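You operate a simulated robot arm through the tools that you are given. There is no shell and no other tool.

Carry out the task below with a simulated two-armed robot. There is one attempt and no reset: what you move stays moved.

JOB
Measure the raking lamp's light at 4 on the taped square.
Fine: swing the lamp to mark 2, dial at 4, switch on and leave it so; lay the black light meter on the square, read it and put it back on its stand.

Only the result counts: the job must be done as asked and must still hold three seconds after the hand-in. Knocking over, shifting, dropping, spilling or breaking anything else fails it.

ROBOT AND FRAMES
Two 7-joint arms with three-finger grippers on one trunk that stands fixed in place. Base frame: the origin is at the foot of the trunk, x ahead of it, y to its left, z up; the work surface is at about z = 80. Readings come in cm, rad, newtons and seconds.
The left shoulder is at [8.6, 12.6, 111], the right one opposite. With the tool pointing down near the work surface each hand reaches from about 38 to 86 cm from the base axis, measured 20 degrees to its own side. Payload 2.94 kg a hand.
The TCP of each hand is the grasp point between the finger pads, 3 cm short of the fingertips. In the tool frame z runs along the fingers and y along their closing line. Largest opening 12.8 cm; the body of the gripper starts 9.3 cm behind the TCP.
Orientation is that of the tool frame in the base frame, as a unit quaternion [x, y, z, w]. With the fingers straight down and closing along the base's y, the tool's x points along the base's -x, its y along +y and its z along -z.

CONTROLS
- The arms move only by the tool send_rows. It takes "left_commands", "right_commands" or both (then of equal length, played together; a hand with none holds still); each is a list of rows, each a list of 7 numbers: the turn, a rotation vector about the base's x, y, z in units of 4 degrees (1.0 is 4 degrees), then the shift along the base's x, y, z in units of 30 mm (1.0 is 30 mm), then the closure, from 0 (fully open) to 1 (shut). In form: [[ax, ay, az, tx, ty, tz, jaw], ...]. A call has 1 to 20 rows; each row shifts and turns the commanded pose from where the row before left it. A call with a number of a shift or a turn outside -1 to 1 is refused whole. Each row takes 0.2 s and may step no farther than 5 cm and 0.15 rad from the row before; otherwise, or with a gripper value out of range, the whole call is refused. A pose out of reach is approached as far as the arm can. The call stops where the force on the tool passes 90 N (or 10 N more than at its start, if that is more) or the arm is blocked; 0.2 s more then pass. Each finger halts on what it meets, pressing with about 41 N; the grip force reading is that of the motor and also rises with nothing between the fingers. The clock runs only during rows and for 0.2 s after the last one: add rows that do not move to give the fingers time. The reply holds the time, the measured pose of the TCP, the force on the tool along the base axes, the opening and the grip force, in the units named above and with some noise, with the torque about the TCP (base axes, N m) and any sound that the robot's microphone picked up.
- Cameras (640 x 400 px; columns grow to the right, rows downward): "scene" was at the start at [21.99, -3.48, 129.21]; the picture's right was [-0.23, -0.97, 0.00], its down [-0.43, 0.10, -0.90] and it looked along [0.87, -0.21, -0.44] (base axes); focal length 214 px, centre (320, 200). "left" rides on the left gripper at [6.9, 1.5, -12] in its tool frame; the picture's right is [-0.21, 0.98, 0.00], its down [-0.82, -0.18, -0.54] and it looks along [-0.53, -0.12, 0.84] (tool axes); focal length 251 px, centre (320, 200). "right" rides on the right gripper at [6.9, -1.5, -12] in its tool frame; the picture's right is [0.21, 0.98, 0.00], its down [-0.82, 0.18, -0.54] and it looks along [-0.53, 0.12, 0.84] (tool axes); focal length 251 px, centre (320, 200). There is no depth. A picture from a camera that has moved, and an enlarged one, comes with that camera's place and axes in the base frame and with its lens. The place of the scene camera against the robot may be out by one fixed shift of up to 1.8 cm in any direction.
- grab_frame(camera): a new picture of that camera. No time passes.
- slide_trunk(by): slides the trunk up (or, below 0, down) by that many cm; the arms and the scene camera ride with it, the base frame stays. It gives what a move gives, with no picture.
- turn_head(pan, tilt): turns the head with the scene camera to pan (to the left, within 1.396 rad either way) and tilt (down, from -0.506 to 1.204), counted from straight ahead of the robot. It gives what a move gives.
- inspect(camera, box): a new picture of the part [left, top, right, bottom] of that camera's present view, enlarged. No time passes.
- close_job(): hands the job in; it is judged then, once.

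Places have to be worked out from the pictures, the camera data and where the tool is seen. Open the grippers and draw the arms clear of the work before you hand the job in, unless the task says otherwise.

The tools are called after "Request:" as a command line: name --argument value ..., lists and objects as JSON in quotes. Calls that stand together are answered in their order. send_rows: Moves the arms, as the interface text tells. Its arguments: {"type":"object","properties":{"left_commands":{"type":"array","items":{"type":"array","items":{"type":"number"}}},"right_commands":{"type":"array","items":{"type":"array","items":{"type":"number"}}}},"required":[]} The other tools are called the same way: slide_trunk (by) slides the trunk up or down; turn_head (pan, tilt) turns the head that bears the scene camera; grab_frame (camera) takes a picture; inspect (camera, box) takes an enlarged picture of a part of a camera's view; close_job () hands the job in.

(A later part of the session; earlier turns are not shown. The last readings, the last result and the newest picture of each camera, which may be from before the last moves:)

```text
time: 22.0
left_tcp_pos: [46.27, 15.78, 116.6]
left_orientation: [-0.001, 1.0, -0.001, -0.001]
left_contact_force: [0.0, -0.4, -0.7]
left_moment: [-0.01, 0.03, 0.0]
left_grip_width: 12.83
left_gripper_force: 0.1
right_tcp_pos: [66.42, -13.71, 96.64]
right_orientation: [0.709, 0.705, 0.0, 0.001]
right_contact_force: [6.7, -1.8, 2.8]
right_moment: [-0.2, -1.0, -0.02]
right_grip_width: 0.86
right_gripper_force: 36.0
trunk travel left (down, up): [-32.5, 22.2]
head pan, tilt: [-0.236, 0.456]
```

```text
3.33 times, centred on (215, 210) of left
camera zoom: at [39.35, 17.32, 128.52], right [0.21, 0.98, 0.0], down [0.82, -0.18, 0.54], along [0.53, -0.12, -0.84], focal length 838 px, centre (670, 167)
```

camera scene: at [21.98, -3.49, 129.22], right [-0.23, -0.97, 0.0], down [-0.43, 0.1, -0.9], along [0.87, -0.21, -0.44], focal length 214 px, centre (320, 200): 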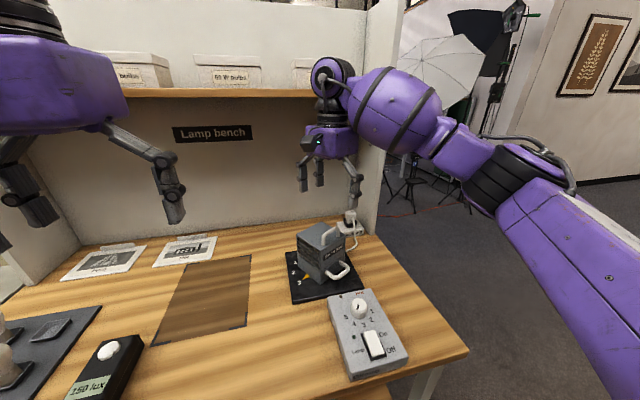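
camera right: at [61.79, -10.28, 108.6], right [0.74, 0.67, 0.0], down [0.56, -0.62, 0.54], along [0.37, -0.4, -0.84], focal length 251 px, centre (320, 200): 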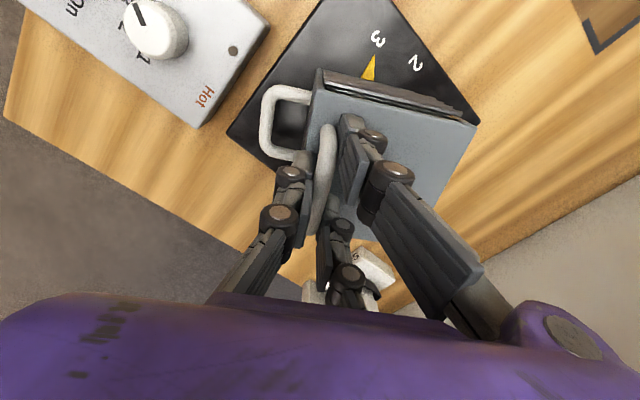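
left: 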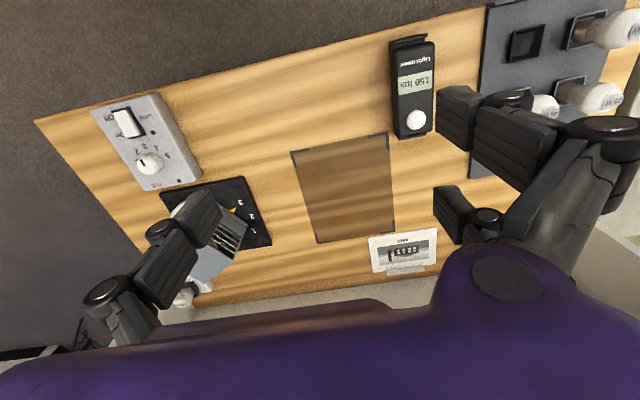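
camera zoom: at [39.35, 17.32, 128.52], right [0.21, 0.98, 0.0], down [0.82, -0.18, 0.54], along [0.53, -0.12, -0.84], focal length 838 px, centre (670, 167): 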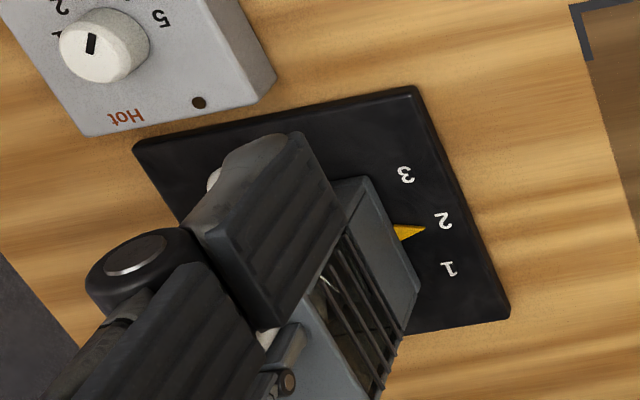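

The pointer lies on mark 2 (within about 1-2°) and the plate hasn't moved. I release the handle and rise, then recheck the pointer.

Request:
send_rows --right_commands '[[0, 0, 0, 0, 0, 0, 0.85], [0, 0, 0, 0, 0, 0, 0.7], [0, 0, 0, 0, 0, 0, 0.5], [0, 0, 0, 0, 0, 0, 0.5], [0, 0, 0, 0, 0, 0.6, 0.5], [0, 0, 0, 0, 0, 0.9, 0.5], [0, 0, 0, 0, 0, 0.9, 0.3], [0, 0, 0, 0, 0, 0.9, 0], [0, 0, 0, 0, 0, 0, 0]]'

Request:
inspect --camera "right" --box '[220, 0, 500, 200]'

Request:
inspect --camera "scene" --box '[270, 200, 390, 320]'

```text
time: 24.0
left_tcp_pos: [46.17, 15.7, 116.52]
left_orientation: [-0.001, 1.0, -0.001, -0.001]
left_contact_force: [-0.5, 0.9, 0.3]
left_moment: [-0.04, 0.0, -0.03]
left_grip_width: 12.83
left_gripper_force: 0.2
right_tcp_pos: [66.25, -13.63, 106.56]
right_orientation: [0.708, 0.707, 0.0, -0.001]
right_contact_force: [-0.1, 0.9, 0.2]
right_moment: [0.05, 0.02, 0.01]
right_grip_width: 12.79
right_gripper_force: 0.1
trunk travel left (down, up): [-32.5, 22.2]
head pan, tilt: [-0.236, 0.456]
```

```text
2.00 times, centred on (360, 100) of right
camera zoom: at [64.71, -6.73, 118.68], right [0.98, 0.21, 0.0], down [0.18, -0.82, 0.54], along [0.12, -0.53, -0.84], focal length 503 px, centre (240, 400)
```

zoom: 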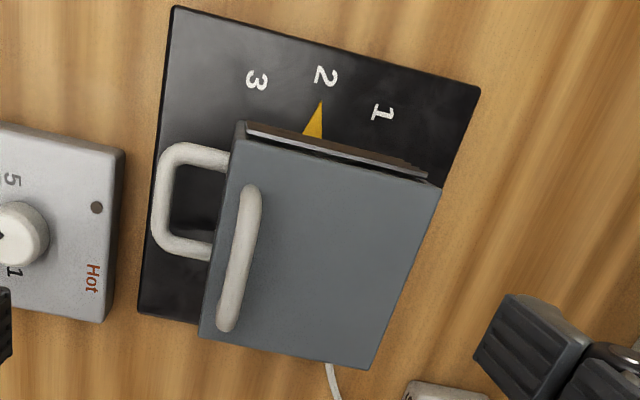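

```text
3.33 times, centred on (330, 260) of scene
camera zoom: at [22.03, -3.5, 129.2], right [-0.23, -0.97, 0.0], down [-0.43, 0.1, -0.9], along [0.87, -0.21, -0.44], focal length 715 px, centre (287, 0)
```

zoom: 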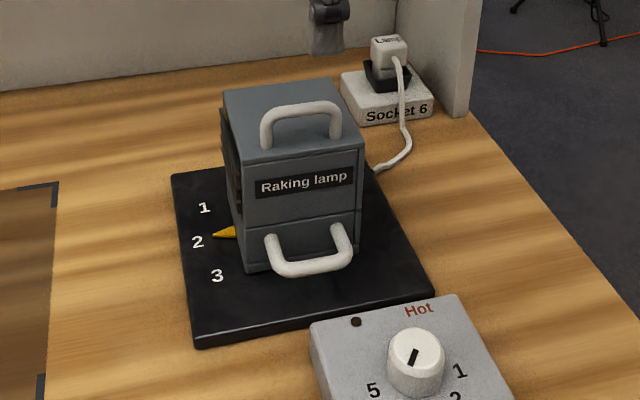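

The lamp is square on mark 2 (within 1°). Now the switch: the rocker spans x≈42–47 at y≈-18.4, with its On end near (46.3, -18.4). I retract the hand and turn it back so the single finger (tool -y side, fully open) can press there, which puts the TCP at about (46.4, -11.5).

Request:
send_rows --right_commands '[[0, 0, 1, -0.331, 0.035, 0, 0], [0, 0, 1, -0.331, 0.035, 0, 0], [0, 0, 1, -0.331, 0.035, 0, 0], [0, 0, 1, -0.331, 0.035, 0, 0], [0, 0, 1, -0.331, 0.035, 0, 0], [0, 0, 1, -0.331, 0.035, 0, 0], [0, 0, 1, -0.331, 0.035, 0, 0], [0, 0, 1, -0.331, 0.035, 0, 0], [0, 0, 1, -0.331, 0.035, 0, 0], [0, 0, 1, -0.331, 0.035, 0, 0], [0, 0, 1, -0.331, 0.035, 0, 0], [0, 0, 1, -0.331, 0.035, 0, 0], [0, 0, 1, -0.331, 0.035, 0, 0], [0, 0, 1, -0.331, 0.035, 0, 0], [0, 0, 1, -0.331, 0.035, 0, 0], [0, 0, 1, -0.331, 0.035, 0, 0], [0, 0, 1, -0.331, 0.035, 0, 0], [0, 0, 1, -0.331, 0.035, 0, 0], [0, 0, 1, -0.331, 0.035, 0, 0], [0, 0, 1, -0.331, 0.035, 0, 0]]'

Request:
send_rows --right_commands '[[0, 0, 1, 0, 0, -0.5, 0], [0, 0, 1, 0, 0, -0.8, 0], [0, 0, 0.55, 0, 0, -0.8, 0], [0, 0, 0, 0, 0, -0.8, 0], [0, 0, 0, 0, 0, -0.6, 0], [0, 0, 0, 0, 0, 0, 0], [0, 0, 0, 0, 0, 0, 0]]'

Request:
grab_frame --camera "right"

Request:
inspect --camera "scene" --box '[260, 200, 440, 390]'

```text
time: 28.2
left_tcp_pos: [46.16, 15.92, 116.49]
left_orientation: [-0.001, 1.0, -0.001, 0.0]
left_contact_force: [-0.2, -0.4, 1.0]
left_moment: [-0.03, 0.0, -0.03]
left_grip_width: 12.79
left_gripper_force: 0.1
right_tcp_pos: [46.55, -11.22, 106.56]
right_orientation: [0.088, 0.996, 0.001, 0.0]
right_contact_force: [0.1, 0.0, -0.1]
right_moment: [0.0, 0.0, -0.02]
right_grip_width: 12.79
right_gripper_force: 0.0
trunk travel left (down, up): [-32.5, 22.2]
head pan, tilt: [-0.236, 0.456]
```

```text
time: 29.8
left_tcp_pos: [46.25, 15.77, 116.49]
left_orientation: [-0.001, 1.0, 0.0, 0.0]
left_contact_force: [-0.7, -0.1, -0.6]
left_moment: [-0.01, -0.01, -0.04]
left_grip_width: 12.79
left_gripper_force: 0.0
right_tcp_pos: [46.5, -11.43, 96.08]
right_orientation: [-0.001, 1.0, 0.001, 0.0]
right_contact_force: [-0.5, -0.4, 0.7]
right_moment: [0.0, -0.02, -0.03]
right_grip_width: 12.79
right_gripper_force: 0.1
trunk travel left (down, up): [-32.5, 22.2]
head pan, tilt: [-0.236, 0.456]
```

```text
taken
camera right: at [39.62, -12.94, 108.06], right [-0.22, 0.98, 0.0], down [0.82, 0.18, 0.54], along [0.53, 0.12, -0.84], focal length 251 px, centre (320, 200)
```

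right: 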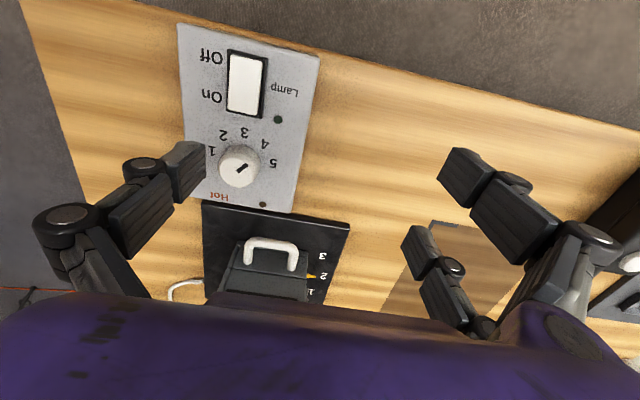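

```text
2.11 times, centred on (350, 295) of scene
camera zoom: at [22.0, -3.48, 129.21], right [-0.23, -0.97, 0.0], down [-0.43, 0.1, -0.9], along [0.87, -0.21, -0.44], focal length 452 px, centre (257, 0)
```

zoom: 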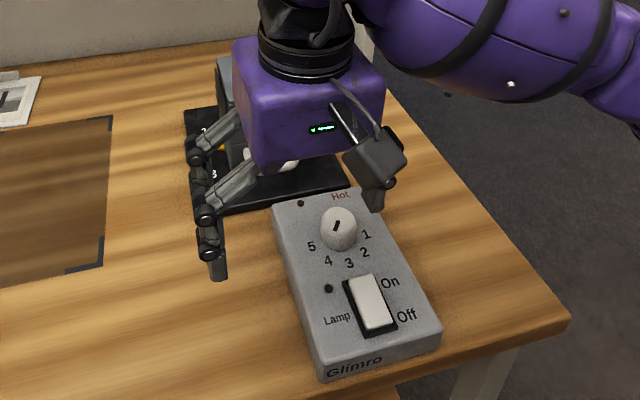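

The rocker's On end is confirmed at about (46.6, -18.4) and the single finger is right above it. I move slightly inward (x≈45.9) and go down to the tip at about z 85.7.

Request:
send_rows --right_commands '[[0, 0, 0, -0.1, 0, -0.8, 0], [0, 0, 0, -0.1, 0, -0.8, 0], [0, 0, 0, 0, 0, -0.6, 0], [0, 0, 0, 0, 0, -0.25, 0], [0, 0, 0, 0, 0, 0, 0]]'

Request:
inspect --camera "right" --box '[140, 0, 340, 220]'

Request:
inspect --camera "scene" --box '[260, 200, 440, 390]'

```text
time: 31.0
left_tcp_pos: [46.2, 15.71, 116.64]
left_orientation: [-0.002, 1.0, -0.001, 0.0]
left_contact_force: [-0.6, -0.1, -0.8]
left_moment: [-0.01, 0.01, 0.03]
left_grip_width: 12.8
left_gripper_force: 0.1
right_tcp_pos: [45.7, -11.4, 88.62]
right_orientation: [-0.001, 1.0, 0.001, 0.0]
right_contact_force: [-0.1, 0.6, 0.0]
right_moment: [-0.04, -0.01, 0.0]
right_grip_width: 12.77
right_gripper_force: 0.0
trunk travel left (down, up): [-32.5, 22.2]
head pan, tilt: [-0.236, 0.456]
```

```text
1.82 times, centred on (240, 110) of right
camera zoom: at [38.95, -12.89, 100.68], right [-0.22, 0.98, 0.0], down [0.82, 0.18, 0.54], along [0.53, 0.12, -0.84], focal length 457 px, centre (466, 364)
```

zoom: 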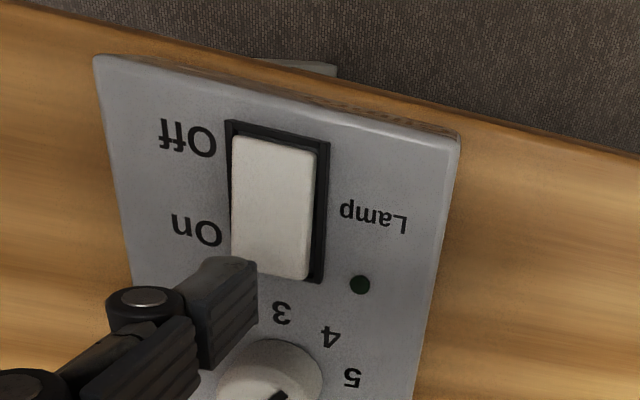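

```text
2.11 times, centred on (350, 295) of scene
camera zoom: at [21.99, -3.48, 129.21], right [-0.23, -0.97, 0.0], down [-0.43, 0.1, -0.9], along [0.87, -0.21, -0.44], focal length 452 px, centre (257, 0)
```

zoom: 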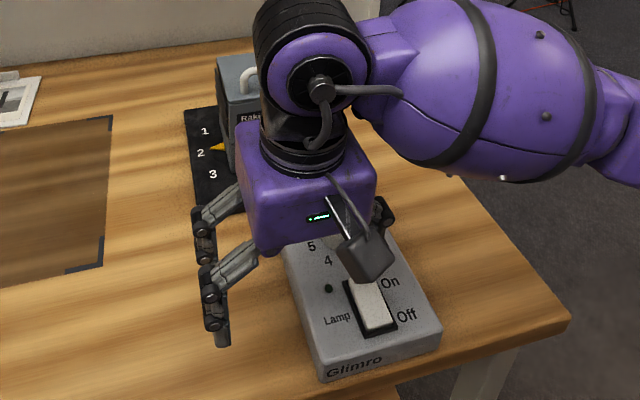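

The fingertip looks about 0.8 cm to -y of the rocker's middle and a bit far out. I shift +0.8 cm in y and -0.4 cm in x and look again.

Request:
send_rows --right_commands '[[0, 0, 0, -0.13, 0.27, 0, 0], [0, 0, 0, 0, 0, 0, 0]]'

Request:
inspect --camera "right" --box '[140, 20, 300, 180]'

```text
time: 31.6
left_tcp_pos: [46.3, 15.8, 116.54]
left_orientation: [-0.001, 1.0, -0.001, 0.0]
left_contact_force: [0.0, 0.2, -0.1]
left_moment: [0.05, 0.01, -0.02]
left_grip_width: 12.82
left_gripper_force: 0.1
right_tcp_pos: [45.46, -10.66, 88.61]
right_orientation: [-0.001, 1.0, 0.001, 0.001]
right_contact_force: [0.6, -0.3, -0.4]
right_moment: [0.03, 0.03, -0.01]
right_grip_width: 12.82
right_gripper_force: 0.0
trunk travel left (down, up): [-32.5, 22.2]
head pan, tilt: [-0.236, 0.456]
```

```text
2.50 times, centred on (220, 100) of right
camera zoom: at [38.56, -12.14, 100.61], right [-0.22, 0.98, 0.0], down [0.82, 0.18, 0.54], along [0.53, 0.12, -0.84], focal length 629 px, centre (570, 450)
```

zoom: 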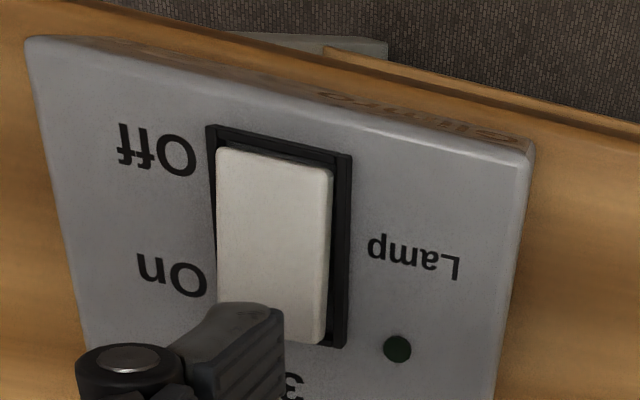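

The tip is over the rocker's On end. I press down in small steps and watch the force and the sound.

Request:
send_rows --right_commands '[[0, 0, 0, 0, 0.05, -0.1, 0], [0, 0, 0, 0, 0, -0.1, 0], [0, 0, 0, 0, 0, 0, 0]]'

Request:
inspect --camera "right" --box '[140, 20, 300, 180]'

```text
time: 32.4
left_tcp_pos: [46.3, 15.67, 116.45]
left_orientation: [-0.001, 1.0, -0.001, 0.0]
left_contact_force: [-0.1, -0.9, -0.6]
left_moment: [-0.01, 0.02, -0.01]
left_grip_width: 12.8
left_gripper_force: 0.1
right_tcp_pos: [45.66, -10.32, 88.1]
right_orientation: [-0.001, 1.0, 0.0, 0.001]
right_contact_force: [-0.3, -0.6, -1.3]
right_moment: [0.0, 0.01, -0.01]
right_grip_width: 12.8
right_gripper_force: 0.1
trunk travel left (down, up): [-32.5, 22.2]
head pan, tilt: [-0.236, 0.456]
```

```text
2.50 times, centred on (220, 100) of right
camera zoom: at [38.61, -11.9, 100.14], right [-0.22, 0.98, 0.0], down [0.82, 0.18, 0.54], along [0.53, 0.12, -0.84], focal length 629 px, centre (570, 450)
```

zoom: 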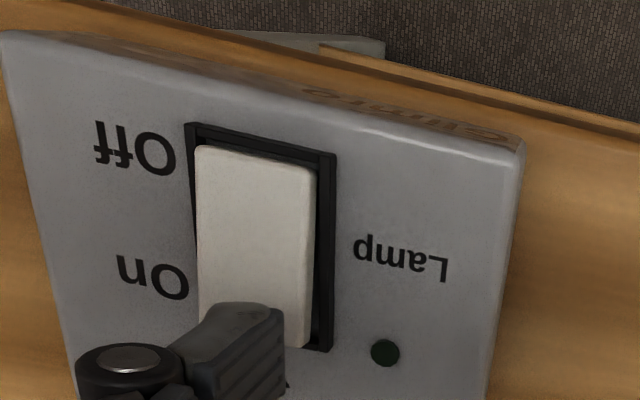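

No contact yet at tip z≈85.1. I continue pressing in small steps.

Request:
send_rows --right_commands '[[0, 0, 0, 0, 0, -0.1, 0], [0, 0, 0, 0, 0, -0.1, 0], [0, 0, 0, 0, 0, 0, 0]]'

Request:
inspect --camera "right" --box '[140, 20, 300, 180]'

```text
time: 33.2
left_tcp_pos: [46.07, 15.76, 116.45]
left_orientation: [0.0, 1.0, -0.001, 0.0]
left_contact_force: [-0.1, 1.9, -0.2]
left_moment: [-0.02, -0.01, -0.01]
left_grip_width: 12.81
left_gripper_force: 0.1
right_tcp_pos: [45.4, -10.28, 87.54]
right_orientation: [-0.001, 1.0, 0.001, 0.0]
right_contact_force: [0.6, -0.1, -1.4]
right_moment: [0.0, 0.01, 0.03]
right_grip_width: 12.82
right_gripper_force: 0.1
trunk travel left (down, up): [-32.5, 22.2]
head pan, tilt: [-0.236, 0.456]
```

```text
2.50 times, centred on (220, 100) of right
camera zoom: at [38.61, -11.88, 99.59], right [-0.22, 0.98, 0.0], down [0.82, 0.18, 0.54], along [0.53, 0.12, -0.84], focal length 629 px, centre (570, 450)
```

zoom: 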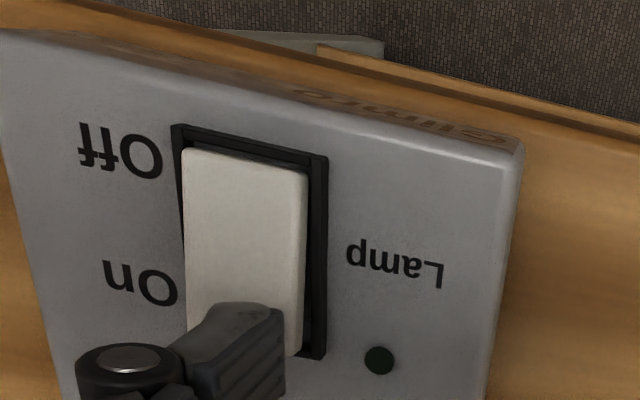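

Still no contact at tip z≈84.5. I go on with small steps.

Request:
send_rows --right_commands '[[0, 0, 0, 0, 0, -0.08, 0], [0, 0, 0, 0, 0, -0.08, 0], [0, 0, 0, 0, 0, 0, 0]]'

Request:
inspect --camera "right" --box '[140, 20, 300, 180]'

```text
time: 34.0
left_tcp_pos: [46.32, 15.76, 116.55]
left_orientation: [-0.001, 1.0, -0.001, 0.001]
left_contact_force: [-0.6, 0.7, 0.1]
left_moment: [-0.05, -0.01, 0.01]
left_grip_width: 12.82
left_gripper_force: 0.0
right_tcp_pos: [45.49, -10.36, 86.88]
right_orientation: [-0.001, 1.0, 0.001, 0.0]
right_contact_force: [0.0, 0.6, -0.6]
right_moment: [-0.01, 0.0, 0.04]
right_grip_width: 12.79
right_gripper_force: 0.0
trunk travel left (down, up): [-32.5, 22.2]
head pan, tilt: [-0.236, 0.456]
```

```text
2.50 times, centred on (220, 100) of right
camera zoom: at [38.58, -11.94, 99.05], right [-0.22, 0.98, 0.0], down [0.82, 0.18, 0.54], along [0.53, 0.12, -0.84], focal length 629 px, centre (570, 450)
```

zoom: 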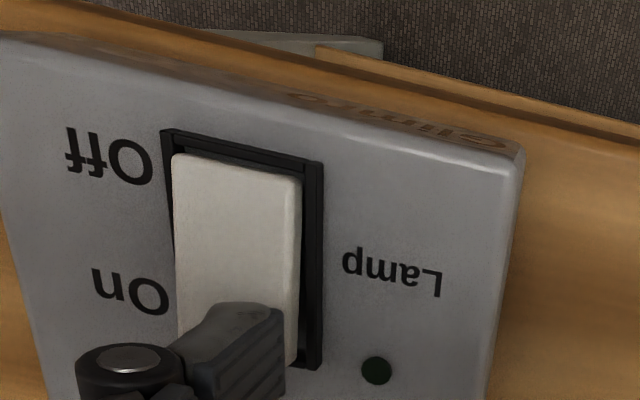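

No contact yet; when fully open the tips seem to sit a bit higher than nominal. I continue slowly.

Request:
send_rows --right_commands '[[0, 0, 0, 0, 0, -0.08, 0], [0, 0, 0, 0, 0, -0.08, 0], [0, 0, 0, 0, 0, 0, 0]]'

Request:
inspect --camera "right" --box '[140, 20, 300, 180]'

```text
time: 34.8
left_tcp_pos: [46.29, 15.79, 116.55]
left_orientation: [-0.001, 1.0, -0.001, 0.001]
left_contact_force: [0.0, -0.4, 0.0]
left_moment: [-0.06, 0.0, -0.03]
left_grip_width: 12.79
left_gripper_force: 0.1
right_tcp_pos: [45.57, -10.46, 86.48]
right_orientation: [-0.001, 1.0, 0.001, 0.0]
right_contact_force: [-1.2, 0.6, 0.6]
right_moment: [0.02, -0.01, -0.05]
right_grip_width: 12.79
right_gripper_force: 0.0
trunk travel left (down, up): [-32.5, 22.2]
head pan, tilt: [-0.236, 0.456]
```

```text
2.50 times, centred on (220, 100) of right
camera zoom: at [38.62, -11.92, 98.55], right [-0.22, 0.98, 0.0], down [0.82, 0.18, 0.54], along [0.53, 0.12, -0.84], focal length 629 px, centre (570, 450)
```

zoom: 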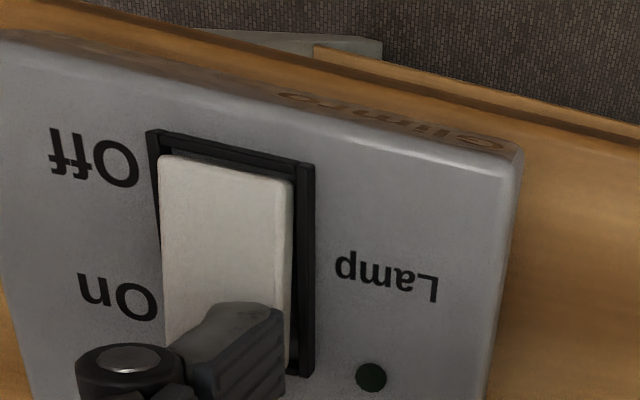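

Comparing the picture with the tool geometry, the fully open fingertip reaches only about 1 cm past the TCP. It is therefore still about 1 cm above the rocker, and I keep descending in small steps.

Request:
send_rows --right_commands '[[0, 0, 0, 0, 0, -0.1, 0], [0, 0, 0, 0, 0, -0.1, 0], [0, 0, 0, 0, 0, 0, 0]]'

Request:
inspect --camera "right" --box '[140, 20, 300, 180]'

Request:
inspect --camera "scene" --box '[260, 200, 440, 390]'

```text
time: 35.6
left_tcp_pos: [46.04, 15.67, 116.53]
left_orientation: [0.0, 1.0, -0.001, 0.001]
left_contact_force: [-0.5, 0.9, 0.2]
left_moment: [0.03, -0.01, -0.01]
left_grip_width: 12.8
left_gripper_force: 0.2
right_tcp_pos: [45.43, -10.42, 85.93]
right_orientation: [-0.001, 1.0, 0.001, 0.0]
right_contact_force: [-0.9, -0.5, 0.3]
right_moment: [0.0, 0.01, 0.01]
right_grip_width: 12.8
right_gripper_force: 0.0
trunk travel left (down, up): [-32.5, 22.2]
head pan, tilt: [-0.236, 0.456]
```

```text
2.50 times, centred on (220, 100) of right
camera zoom: at [38.6, -11.93, 97.98], right [-0.22, 0.98, 0.0], down [0.82, 0.18, 0.54], along [0.53, 0.12, -0.84], focal length 629 px, centre (570, 450)
```

zoom: 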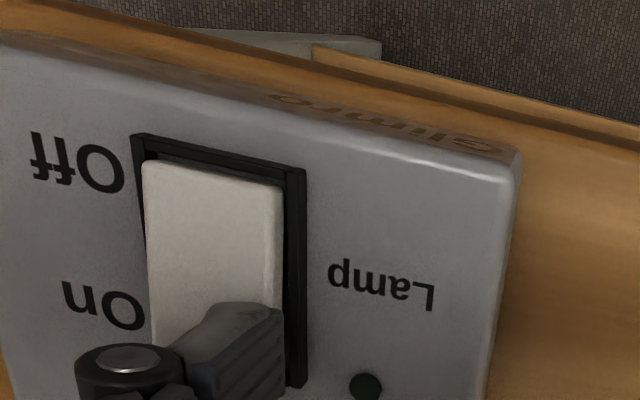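

```text
2.11 times, centred on (350, 295) of scene
camera zoom: at [21.99, -3.49, 129.21], right [-0.23, -0.97, 0.0], down [-0.43, 0.1, -0.9], along [0.87, -0.21, -0.44], focal length 452 px, centre (257, 0)
```

zoom: 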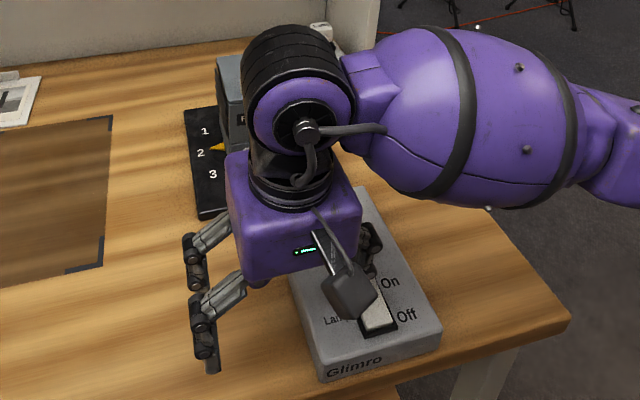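

Still free. I continue down with small steps, watching for contact.

Request:
send_rows --right_commands '[[0, 0, 0, 0, 0, -0.08, 0], [0, 0, 0, 0, 0, -0.08, 0], [0, 0, 0, 0, 0, 0, 0]]'

Request:
inspect --camera "right" --box '[140, 20, 300, 180]'

```text
time: 36.4
left_tcp_pos: [46.18, 15.87, 116.67]
left_orientation: [-0.001, 1.0, -0.001, 0.0]
left_contact_force: [-0.1, -1.3, -0.6]
left_moment: [0.02, 0.0, -0.04]
left_grip_width: 12.79
left_gripper_force: 0.1
right_tcp_pos: [45.47, -10.43, 85.51]
right_orientation: [0.001, 1.0, 0.0, 0.001]
right_contact_force: [2.0, -5.6, 15.9]
right_moment: [-1.17, 0.16, 0.16]
right_grip_width: 12.83
right_gripper_force: 0.0
trunk travel left (down, up): [-32.5, 22.2]
head pan, tilt: [-0.236, 0.456]
```

```text
2.50 times, centred on (220, 100) of right
camera zoom: at [38.57, -11.98, 97.59], right [-0.22, 0.98, 0.0], down [0.82, 0.18, 0.54], along [0.53, 0.12, -0.84], focal length 629 px, centre (570, 450)
```

zoom: 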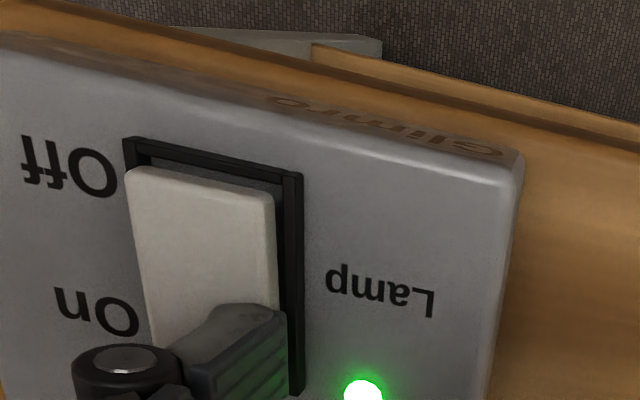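

Contact at 16 N, the rocker tipped and the LED is green. I lift straight off and confirm the switch stays on.

Request:
send_rows --right_commands '[[0, 0, 0, 0, 0, 0.3, 0], [0, 0, 0, 0, 0, 0.8, 0], [0, 0, 0, 0, 0, 0.9, 0], [0, 0, 0, 0, 0, 0.9, 0], [0, 0, 0, 0, 0, 0.9, 0], [0, 0, 0, -0.3, -0.4, 0.9, 0], [0, 0, 0, -0.3, -0.8, 0.8, 0], [0, 0, 0, -0.3, -0.8, 0.8, 0], [0, 0, 0, -0.1, -0.8, 0.8, 0], [0, 0, 0, 0, -0.8, 0.8, 0], [0, 0, 0, 0, -0.8, 0.8, 0], [0, 0, 0, 0, 0, 0, 0]]'

Request:
grab_frame --camera "scene"

Request:
inspect --camera "scene" --box '[260, 200, 440, 390]'

Request:
grab_frame --camera "right"

```text
time: 39.0
left_tcp_pos: [46.27, 15.71, 116.43]
left_orientation: [-0.001, 1.0, -0.001, 0.0]
left_contact_force: [0.6, 0.9, -0.7]
left_moment: [0.0, 0.02, -0.02]
left_grip_width: 12.82
left_gripper_force: 0.0
right_tcp_pos: [42.54, -23.46, 111.5]
right_orientation: [-0.002, 1.0, 0.001, 0.0]
right_contact_force: [0.5, 0.3, -0.1]
right_moment: [0.01, 0.04, 0.0]
right_grip_width: 12.8
right_gripper_force: 0.1
trunk travel left (down, up): [-32.5, 22.2]
head pan, tilt: [-0.236, 0.456]
```

```text
taken
camera scene: at [22.05, -3.47, 129.2], right [-0.23, -0.97, 0.0], down [-0.43, 0.1, -0.9], along [0.87, -0.21, -0.44], focal length 214 px, centre (320, 200)
```

scene: 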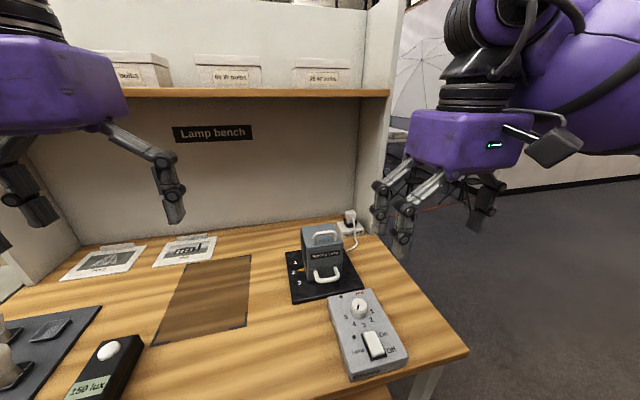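

```text
2.11 times, centred on (350, 295) of scene
camera zoom: at [22.05, -3.47, 129.2], right [-0.23, -0.97, 0.0], down [-0.43, 0.1, -0.9], along [0.87, -0.21, -0.44], focal length 452 px, centre (257, 0)
```

zoom: 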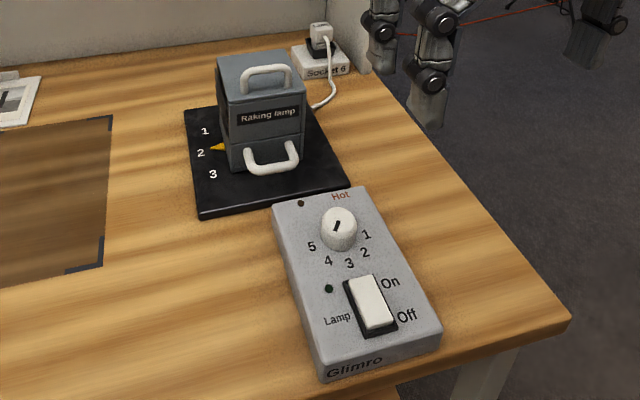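

```text
taken
camera right: at [35.63, -25.07, 123.58], right [-0.22, 0.98, 0.0], down [0.82, 0.18, 0.54], along [0.53, 0.12, -0.84], focal length 251 px, centre (320, 200)
```

right: 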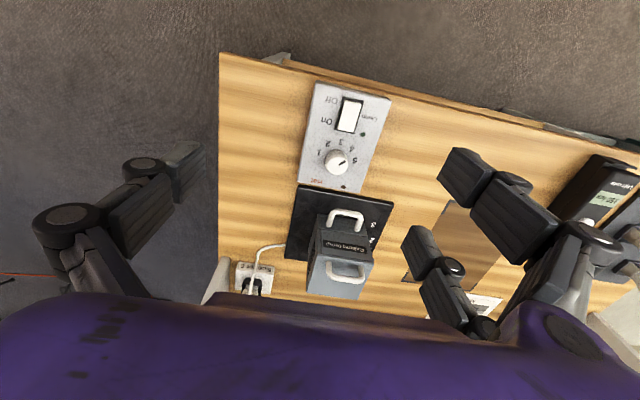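

The LED is dark again, so the rocker fell back because it wasn't pressed far enough to latch. I check it in close-up.

Request:
inspect --camera "right" --box '[290, 70, 410, 200]'

Request:
inspect --camera "scene" --box '[320, 310, 420, 390]'

```text
3.08 times, centred on (350, 135) of right
camera zoom: at [35.63, -25.07, 123.58], right [-0.22, 0.98, 0.0], down [0.82, 0.18, 0.54], along [0.53, 0.12, -0.84], focal length 774 px, centre (228, 400)
```

zoom: 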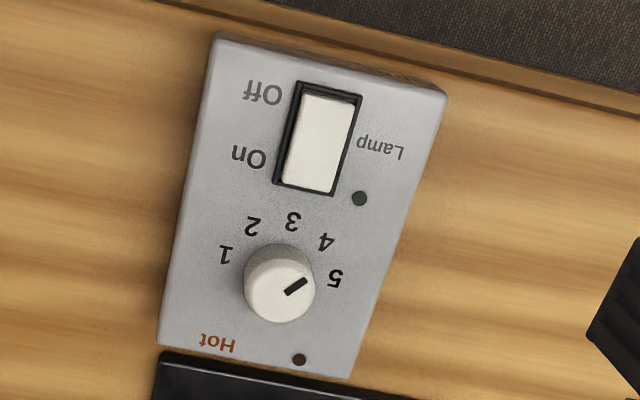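

```text
5.00 times, centred on (370, 350) of scene
camera zoom: at [22.05, -3.47, 129.2], right [-0.23, -0.97, 0.0], down [-0.43, 0.1, -0.9], along [0.87, -0.21, -0.44], focal length 1072 px, centre (70, -550)
```

zoom: 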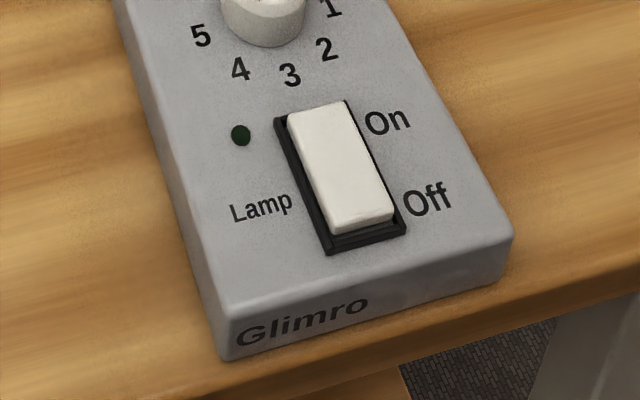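

The knob still reads 4; the rocker is back at Off. I return above the On end and will press deeper until it snaps over.

Request:
send_rows --right_commands '[[0, 0, 0, 0.1, 0.435, -0.6, 0], [0, 0, 0, 0.1, 0.435, -0.7, 0], [0, 0, 0, 0.1, 0.435, -0.7, 0], [0, 0, 0, 0.1, 0.435, -0.7, 0], [0, 0, 0, 0.1, 0.435, -0.7, 0], [0, 0, 0, 0.1, 0.435, -0.7, 0], [0, 0, 0, 0.1, 0.435, -0.7, 0], [0, 0, 0, 0.1, 0.435, -0.7, 0], [0, 0, 0, 0.1, 0.435, -0.7, 0], [0, 0, 0, 0.1, 0.435, -0.7, 0], [0, 0, 0, 0, 0, -0.6, 0], [0, 0, 0, 0, 0, -0.6, 0], [0, 0, 0, 0, 0, 0, 0]]'

Request:
inspect --camera "right" --box '[140, 20, 300, 180]'

```text
time: 41.8
left_tcp_pos: [46.17, 15.69, 116.51]
left_orientation: [0.0, 1.0, -0.001, 0.0]
left_contact_force: [0.3, 0.5, 0.4]
left_moment: [0.01, -0.02, -0.01]
left_grip_width: 12.8
left_gripper_force: 0.0
right_tcp_pos: [45.48, -10.41, 87.11]
right_orientation: [-0.002, 1.0, 0.0, 0.0]
right_contact_force: [-0.3, 1.6, -0.4]
right_moment: [0.0, -0.01, -0.01]
right_grip_width: 12.8
right_gripper_force: 0.0
trunk travel left (down, up): [-32.5, 22.2]
head pan, tilt: [-0.236, 0.456]
```

```text
2.50 times, centred on (220, 100) of right
camera zoom: at [38.5, -11.98, 99.16], right [-0.22, 0.98, 0.0], down [0.82, 0.18, 0.54], along [0.53, 0.12, -0.84], focal length 629 px, centre (570, 450)
```

zoom: 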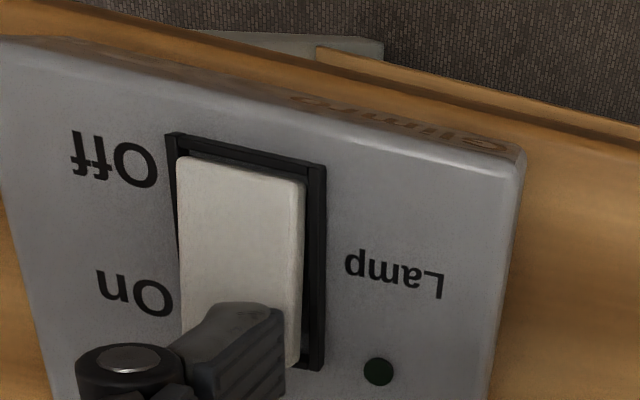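

Same place as before at z 87.1. I press to where it tipped last time and 0.3 cm deeper.

Request:
send_rows --right_commands '[[0, 0, 0, 0.03, 0, -0.3, 0], [0, 0, 0, 0, 0, -0.15, 0], [0, 0, 0, 0, 0, -0.1, 0], [0, 0, 0, 0, 0, -0.1, 0], [0, 0, 0, 0, 0, 0, 0]]'

Request:
inspect --camera "right" --box '[140, 20, 300, 180]'

```text
time: 43.0
left_tcp_pos: [46.15, 15.72, 116.57]
left_orientation: [-0.001, 1.0, 0.0, 0.001]
left_contact_force: [0.3, 0.5, 0.4]
left_moment: [-0.01, -0.01, 0.01]
left_grip_width: 12.77
left_gripper_force: 0.0
right_tcp_pos: [45.69, -10.65, 85.39]
right_orientation: [0.0, 1.0, -0.001, 0.004]
right_contact_force: [4.6, -14.2, 36.4]
right_moment: [-2.59, 0.34, 0.47]
right_grip_width: 12.88
right_gripper_force: 0.3
trunk travel left (down, up): [-32.5, 22.2]
head pan, tilt: [-0.236, 0.456]
```

```text
2.50 times, centred on (220, 100) of right
camera zoom: at [38.63, -12.16, 97.46], right [-0.21, 0.98, 0.0], down [0.82, 0.18, 0.55], along [0.53, 0.11, -0.84], focal length 629 px, centre (570, 450)
```

zoom: 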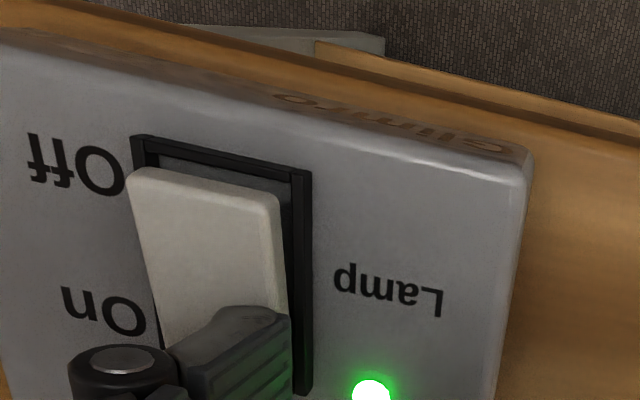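

36 N now and the rocker is fully tipped, LED green. I lift 2 cm only and look whether it stays.

Request:
send_rows --right_commands '[[0, 0, 0, 0, 0, 0.2, 0], [0, 0, 0, 0, 0, 0.2, 0], [0, 0, 0, 0, 0, 0.3, 0], [0, 0, 0, 0, 0, 0, 0]]'

Request:
inspect --camera "right" --box '[140, 20, 300, 180]'

```text
time: 44.0
left_tcp_pos: [46.16, 15.74, 116.52]
left_orientation: [0.0, 1.0, -0.002, 0.0]
left_contact_force: [0.4, -0.2, 0.3]
left_moment: [-0.04, -0.01, -0.02]
left_grip_width: 12.8
left_gripper_force: 0.1
right_tcp_pos: [45.58, -10.41, 87.35]
right_orientation: [-0.001, 1.0, 0.001, 0.0]
right_contact_force: [0.3, -0.4, 0.3]
right_moment: [0.0, -0.03, -0.03]
right_grip_width: 12.8
right_gripper_force: 0.1
trunk travel left (down, up): [-32.5, 22.2]
head pan, tilt: [-0.236, 0.456]
```

```text
2.50 times, centred on (220, 100) of right
camera zoom: at [38.68, -11.97, 99.37], right [-0.22, 0.98, 0.0], down [0.82, 0.18, 0.54], along [0.53, 0.12, -0.84], focal length 629 px, centre (570, 450)
```

zoom: 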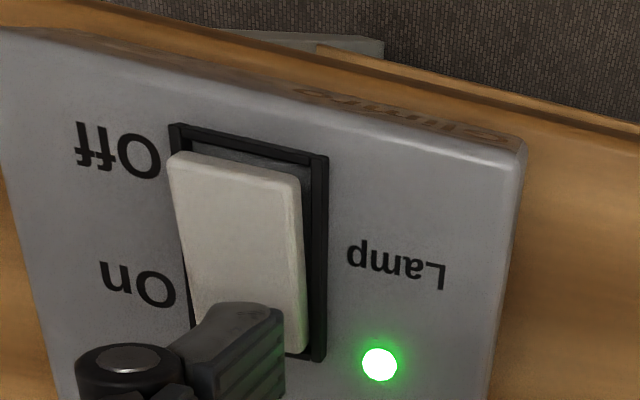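

It stays latched with the LED lit. I lift straight up, retract the right hand to a parking pose and check again.

Request:
send_rows --right_commands '[[0, 0, 0, 0, 0, 0.5, 0], [0, 0, 0, 0, 0, 0.8, 0], [0, 0, 0, 0, 0, 0.9, 0], [0, 0, 0, 0, 0, 0.9, 0], [0, 0, 0, 0, 0, 0.9, 0], [0, 0, 0, -0.3, -0.4, 0.9, 0], [0, 0, 0, -0.3, -0.8, 0.8, 0], [0, 0, 0, -0.3, -0.8, 0.8, 0], [0, 0, 0, -0.1, -0.8, 0.8, 0], [0, 0, 0, 0, -0.8, 0.8, 0], [0, 0, 0, 0, -0.8, 0.8, 0], [0, 0, 0, 0, 0, 0, 0]]'

Request:
grab_frame --camera "scene"

Request:
inspect --camera "right" --box '[290, 70, 410, 200]'

Request:
inspect --camera "scene" --box '[270, 210, 420, 390]'

```text
time: 46.6
left_tcp_pos: [46.27, 15.83, 116.48]
left_orientation: [-0.001, 1.0, -0.001, 0.0]
left_contact_force: [0.5, 0.7, -0.7]
left_moment: [0.01, 0.03, 0.0]
left_grip_width: 12.81
left_gripper_force: 0.0
right_tcp_pos: [42.76, -23.66, 114.01]
right_orientation: [-0.001, 1.0, 0.001, 0.0]
right_contact_force: [0.4, 0.2, -0.2]
right_moment: [-0.02, 0.03, -0.02]
right_grip_width: 12.82
right_gripper_force: 0.1
trunk travel left (down, up): [-32.5, 22.2]
head pan, tilt: [-0.236, 0.456]
```

```text
taken
camera scene: at [22.05, -3.47, 129.2], right [-0.23, -0.97, 0.0], down [-0.43, 0.1, -0.9], along [0.87, -0.21, -0.44], focal length 214 px, centre (320, 200)
```

scene: 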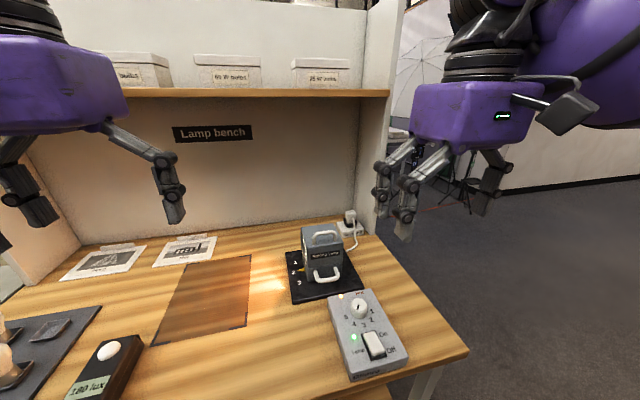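

```text
3.08 times, centred on (350, 135) of right
camera zoom: at [35.87, -25.15, 126.2], right [-0.22, 0.98, 0.0], down [0.82, 0.18, 0.54], along [0.53, 0.12, -0.84], focal length 774 px, centre (228, 400)
```

zoom: 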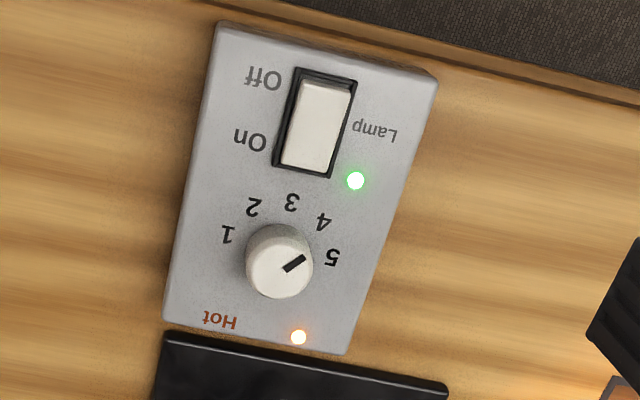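

```text
2.22 times, centred on (345, 300) of scene
camera zoom: at [22.05, -3.47, 129.2], right [-0.23, -0.97, 0.0], down [-0.43, 0.1, -0.9], along [0.87, -0.21, -0.44], focal length 477 px, centre (264, -22)
```

zoom: 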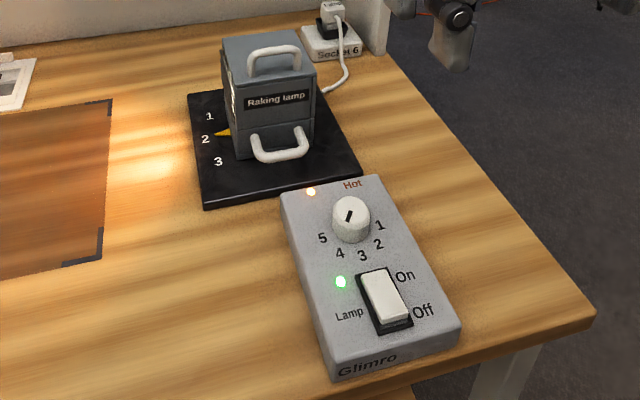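

The lamp is on (green LED, Hot LED lit, beam toward the square), the dial is on 4 and the pointer on 2. Now the meter: I bring the left hand over it for a close look.

Request:
send_rows --left_commands '[[0, 0, 0, -0.12, 0.73, -0.3, 0], [0, 0, 0, -0.12, 0.73, -0.5, 0], [0, 0, 0, -0.12, 0.73, -0.5, 0], [0, 0, 0, -0.12, 0.73, -0.5, 0], [0, 0, 0, -0.12, 0.73, -0.5, 0], [0, 0, 0, -0.12, 0.73, -0.5, 0], [0, 0, 0, 0, 0, 0, 0]]'

Request:
grab_frame --camera "left"

Request:
inspect --camera "scene" --box '[0, 280, 180, 400]'

```text
time: 48.2
left_tcp_pos: [44.13, 28.94, 108.16]
left_orientation: [-0.001, 1.0, 0.0, 0.0]
left_contact_force: [0.7, 0.4, 0.0]
left_moment: [-0.02, 0.04, 0.02]
left_grip_width: 12.81
left_gripper_force: 0.0
right_tcp_pos: [42.73, -23.63, 114.19]
right_orientation: [-0.001, 1.0, 0.001, 0.0]
right_contact_force: [0.1, 0.2, -0.4]
right_moment: [0.01, -0.02, -0.03]
right_grip_width: 12.79
right_gripper_force: 0.0
trunk travel left (down, up): [-32.5, 22.2]
head pan, tilt: [-0.236, 0.456]
```

```text
taken
camera left: at [37.19, 30.47, 120.23], right [0.21, 0.98, 0.0], down [0.82, -0.18, 0.54], along [0.53, -0.12, -0.84], focal length 251 px, centre (320, 200)
```

left: 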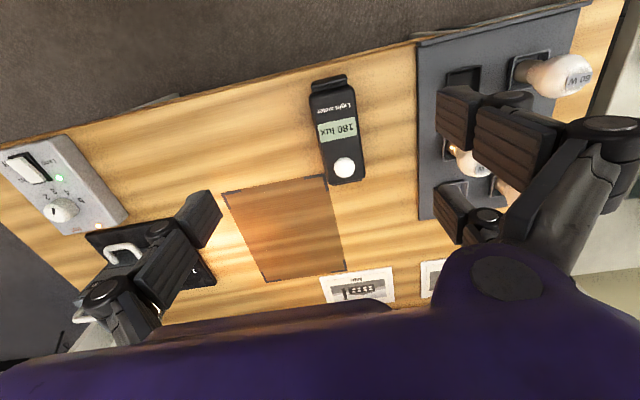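

```text
3.33 times, centred on (90, 340) of scene
camera zoom: at [22.03, -3.52, 129.2], right [-0.23, -0.97, 0.0], down [-0.43, 0.1, -0.9], along [0.87, -0.21, -0.44], focal length 715 px, centre (1087, -267)
```

zoom: 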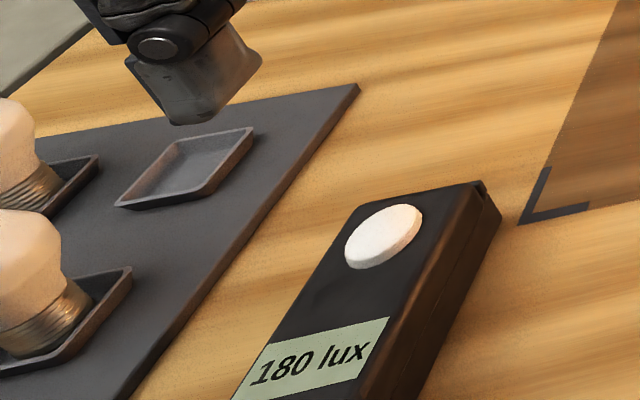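

Request:
inspect --camera "left" --box '[280, 60, 400, 200]'

Request:
turn_head --pan 0.5 --tilt 0.75

Request:
grab_frame --camera "scene"

```text
2.86 times, centred on (340, 130) of left
camera zoom: at [37.19, 30.47, 120.23], right [0.21, 0.98, 0.0], down [0.82, -0.18, 0.54], along [0.53, -0.12, -0.84], focal length 718 px, centre (263, 400)
```

zoom: 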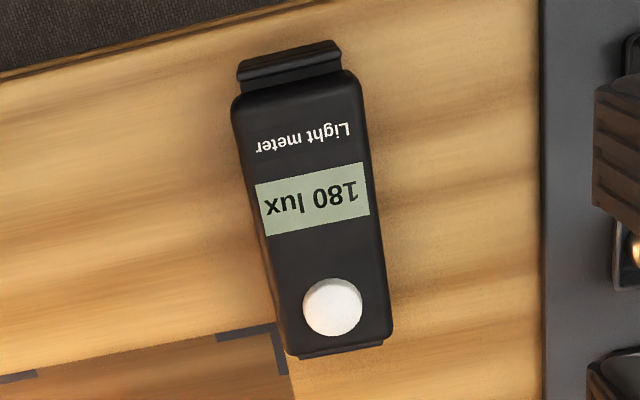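

```text
time: 49.3
left_tcp_pos: [44.07, 28.91, 108.32]
left_orientation: [-0.001, 1.0, -0.001, 0.0]
left_contact_force: [0.3, 0.7, 0.3]
left_moment: [-0.01, 0.01, -0.03]
left_grip_width: 12.79
left_gripper_force: 0.1
right_tcp_pos: [42.7, -23.63, 114.21]
right_orientation: [-0.001, 1.0, 0.001, 0.001]
right_contact_force: [0.2, -0.6, -0.7]
right_moment: [-0.01, -0.04, -0.01]
right_grip_width: 12.78
right_gripper_force: 0.0
trunk travel left (down, up): [-32.5, 22.2]
head pan, tilt: [0.499, 0.75]
```

```text
taken
camera scene: at [20.34, 2.63, 126.62], right [0.48, -0.88, 0.0], down [-0.6, -0.33, -0.73], along [0.64, 0.35, -0.68], focal length 214 px, centre (320, 200)
```

scene: 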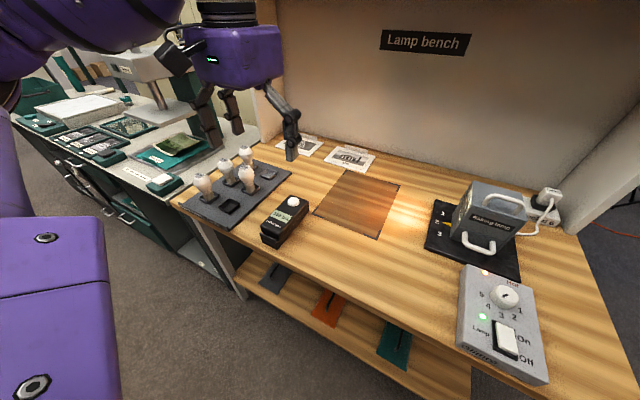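

This head pose gives a good view of the meter. I enlarge it to see how the stand is built.

Request:
inspect --camera "scene" --box '[230, 170, 340, 260]'

Request:
inspect --camera "scene" --box '[420, 160, 570, 400]'

```text
4.44 times, centred on (285, 215) of scene
camera zoom: at [20.34, 2.63, 126.62], right [0.48, -0.88, 0.0], down [-0.6, -0.33, -0.73], along [0.64, 0.35, -0.68], focal length 953 px, centre (476, 133)
```

zoom: 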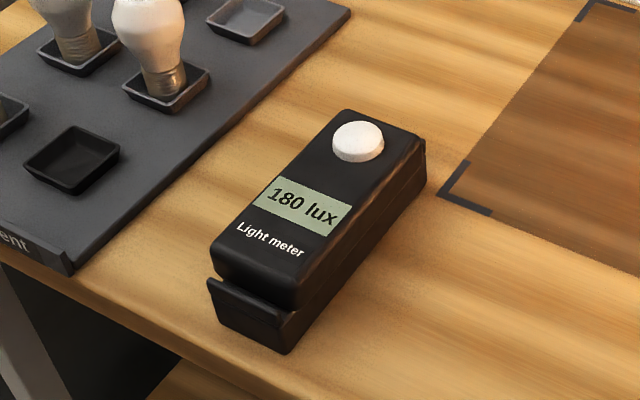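

```text
1.67 times, centred on (495, 280) of scene
camera zoom: at [20.34, 2.63, 126.62], right [0.48, -0.88, 0.0], down [-0.6, -0.33, -0.73], along [0.64, 0.35, -0.68], focal length 358 px, centre (28, 67)
```

zoom: 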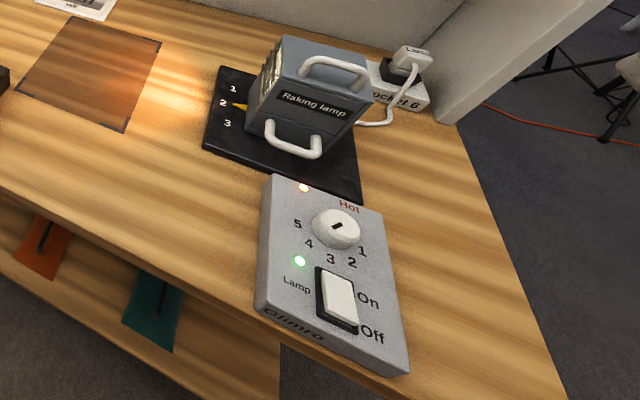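

The meter lies level in a cradle with a lip at its near end, about 14 × 6 cm, centred near (50, 30.5) and aligned with x; its top is at z≈84–85. I move the left hand lower for a second view to pin the height and position.

Request:
send_rows --left_commands '[[0, 0, 0, 0.3, 0.13, -0.7, 0.1], [0, 0, 0, 0.3, 0.13, -0.7, 0.1], [0, 0, 0, 0.3, 0.13, -0.7, 0.1], [0, 0, 0, 0.3, 0.13, -0.7, 0.1], [0, 0, 0, 0.1, 0.03, -0.5, 0.1], [0, 0, 0, 0, 0, 0, 0.1], [0, 0, 0, 0, 0, 0, 0.1]]'

Request:
grab_frame --camera "left"

Request:
inspect --camera "left" --box '[240, 0, 420, 200]'

Request:
inspect --camera "scene" --box '[180, 120, 360, 270]'

```text
time: 50.9
left_tcp_pos: [47.98, 30.55, 98.28]
left_orientation: [0.0, 1.0, 0.0, 0.001]
left_contact_force: [0.0, 0.0, -0.4]
left_moment: [-0.01, 0.02, 0.0]
left_grip_width: 11.51
left_gripper_force: 0.0
right_tcp_pos: [42.6, -23.55, 114.12]
right_orientation: [-0.001, 1.0, 0.0, 0.0]
right_contact_force: [0.3, -1.1, -0.2]
right_moment: [-0.03, -0.01, -0.02]
right_grip_width: 12.8
right_gripper_force: 0.0
trunk travel left (down, up): [-32.5, 22.2]
head pan, tilt: [0.499, 0.75]
```

```text
taken
camera left: at [40.99, 32.16, 110.23], right [0.21, 0.98, 0.0], down [0.82, -0.18, 0.54], along [0.53, -0.12, -0.84], focal length 251 px, centre (320, 200)
```

left: 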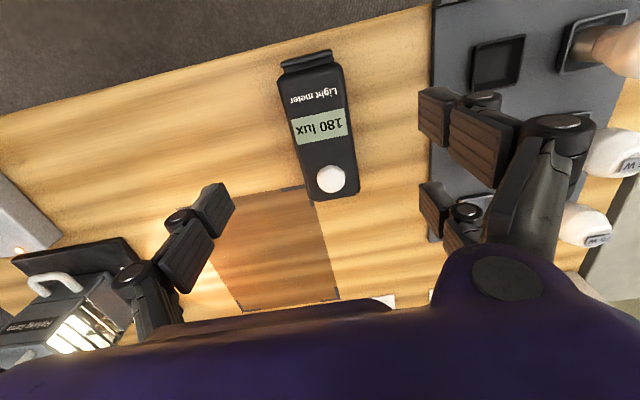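

```text
2.00 times, centred on (330, 100) of left
camera zoom: at [40.99, 32.16, 110.23], right [0.21, 0.98, 0.0], down [0.82, -0.18, 0.54], along [0.53, -0.12, -0.84], focal length 503 px, centre (300, 400)
```

zoom: 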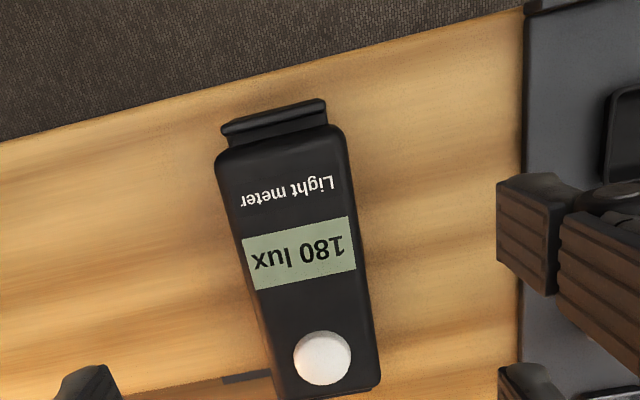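

```text
2.67 times, centred on (270, 195) of scene
camera zoom: at [21.0, 1.65, 127.0], right [0.35, -0.94, 0.0], down [-0.61, -0.23, -0.76], along [0.71, 0.27, -0.65], focal length 572 px, centre (453, 213)
```

zoom: 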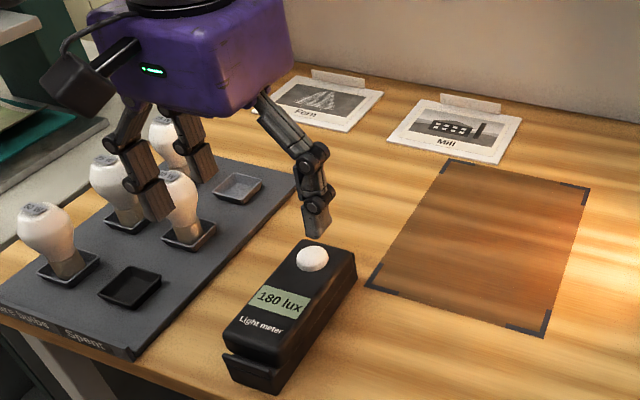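

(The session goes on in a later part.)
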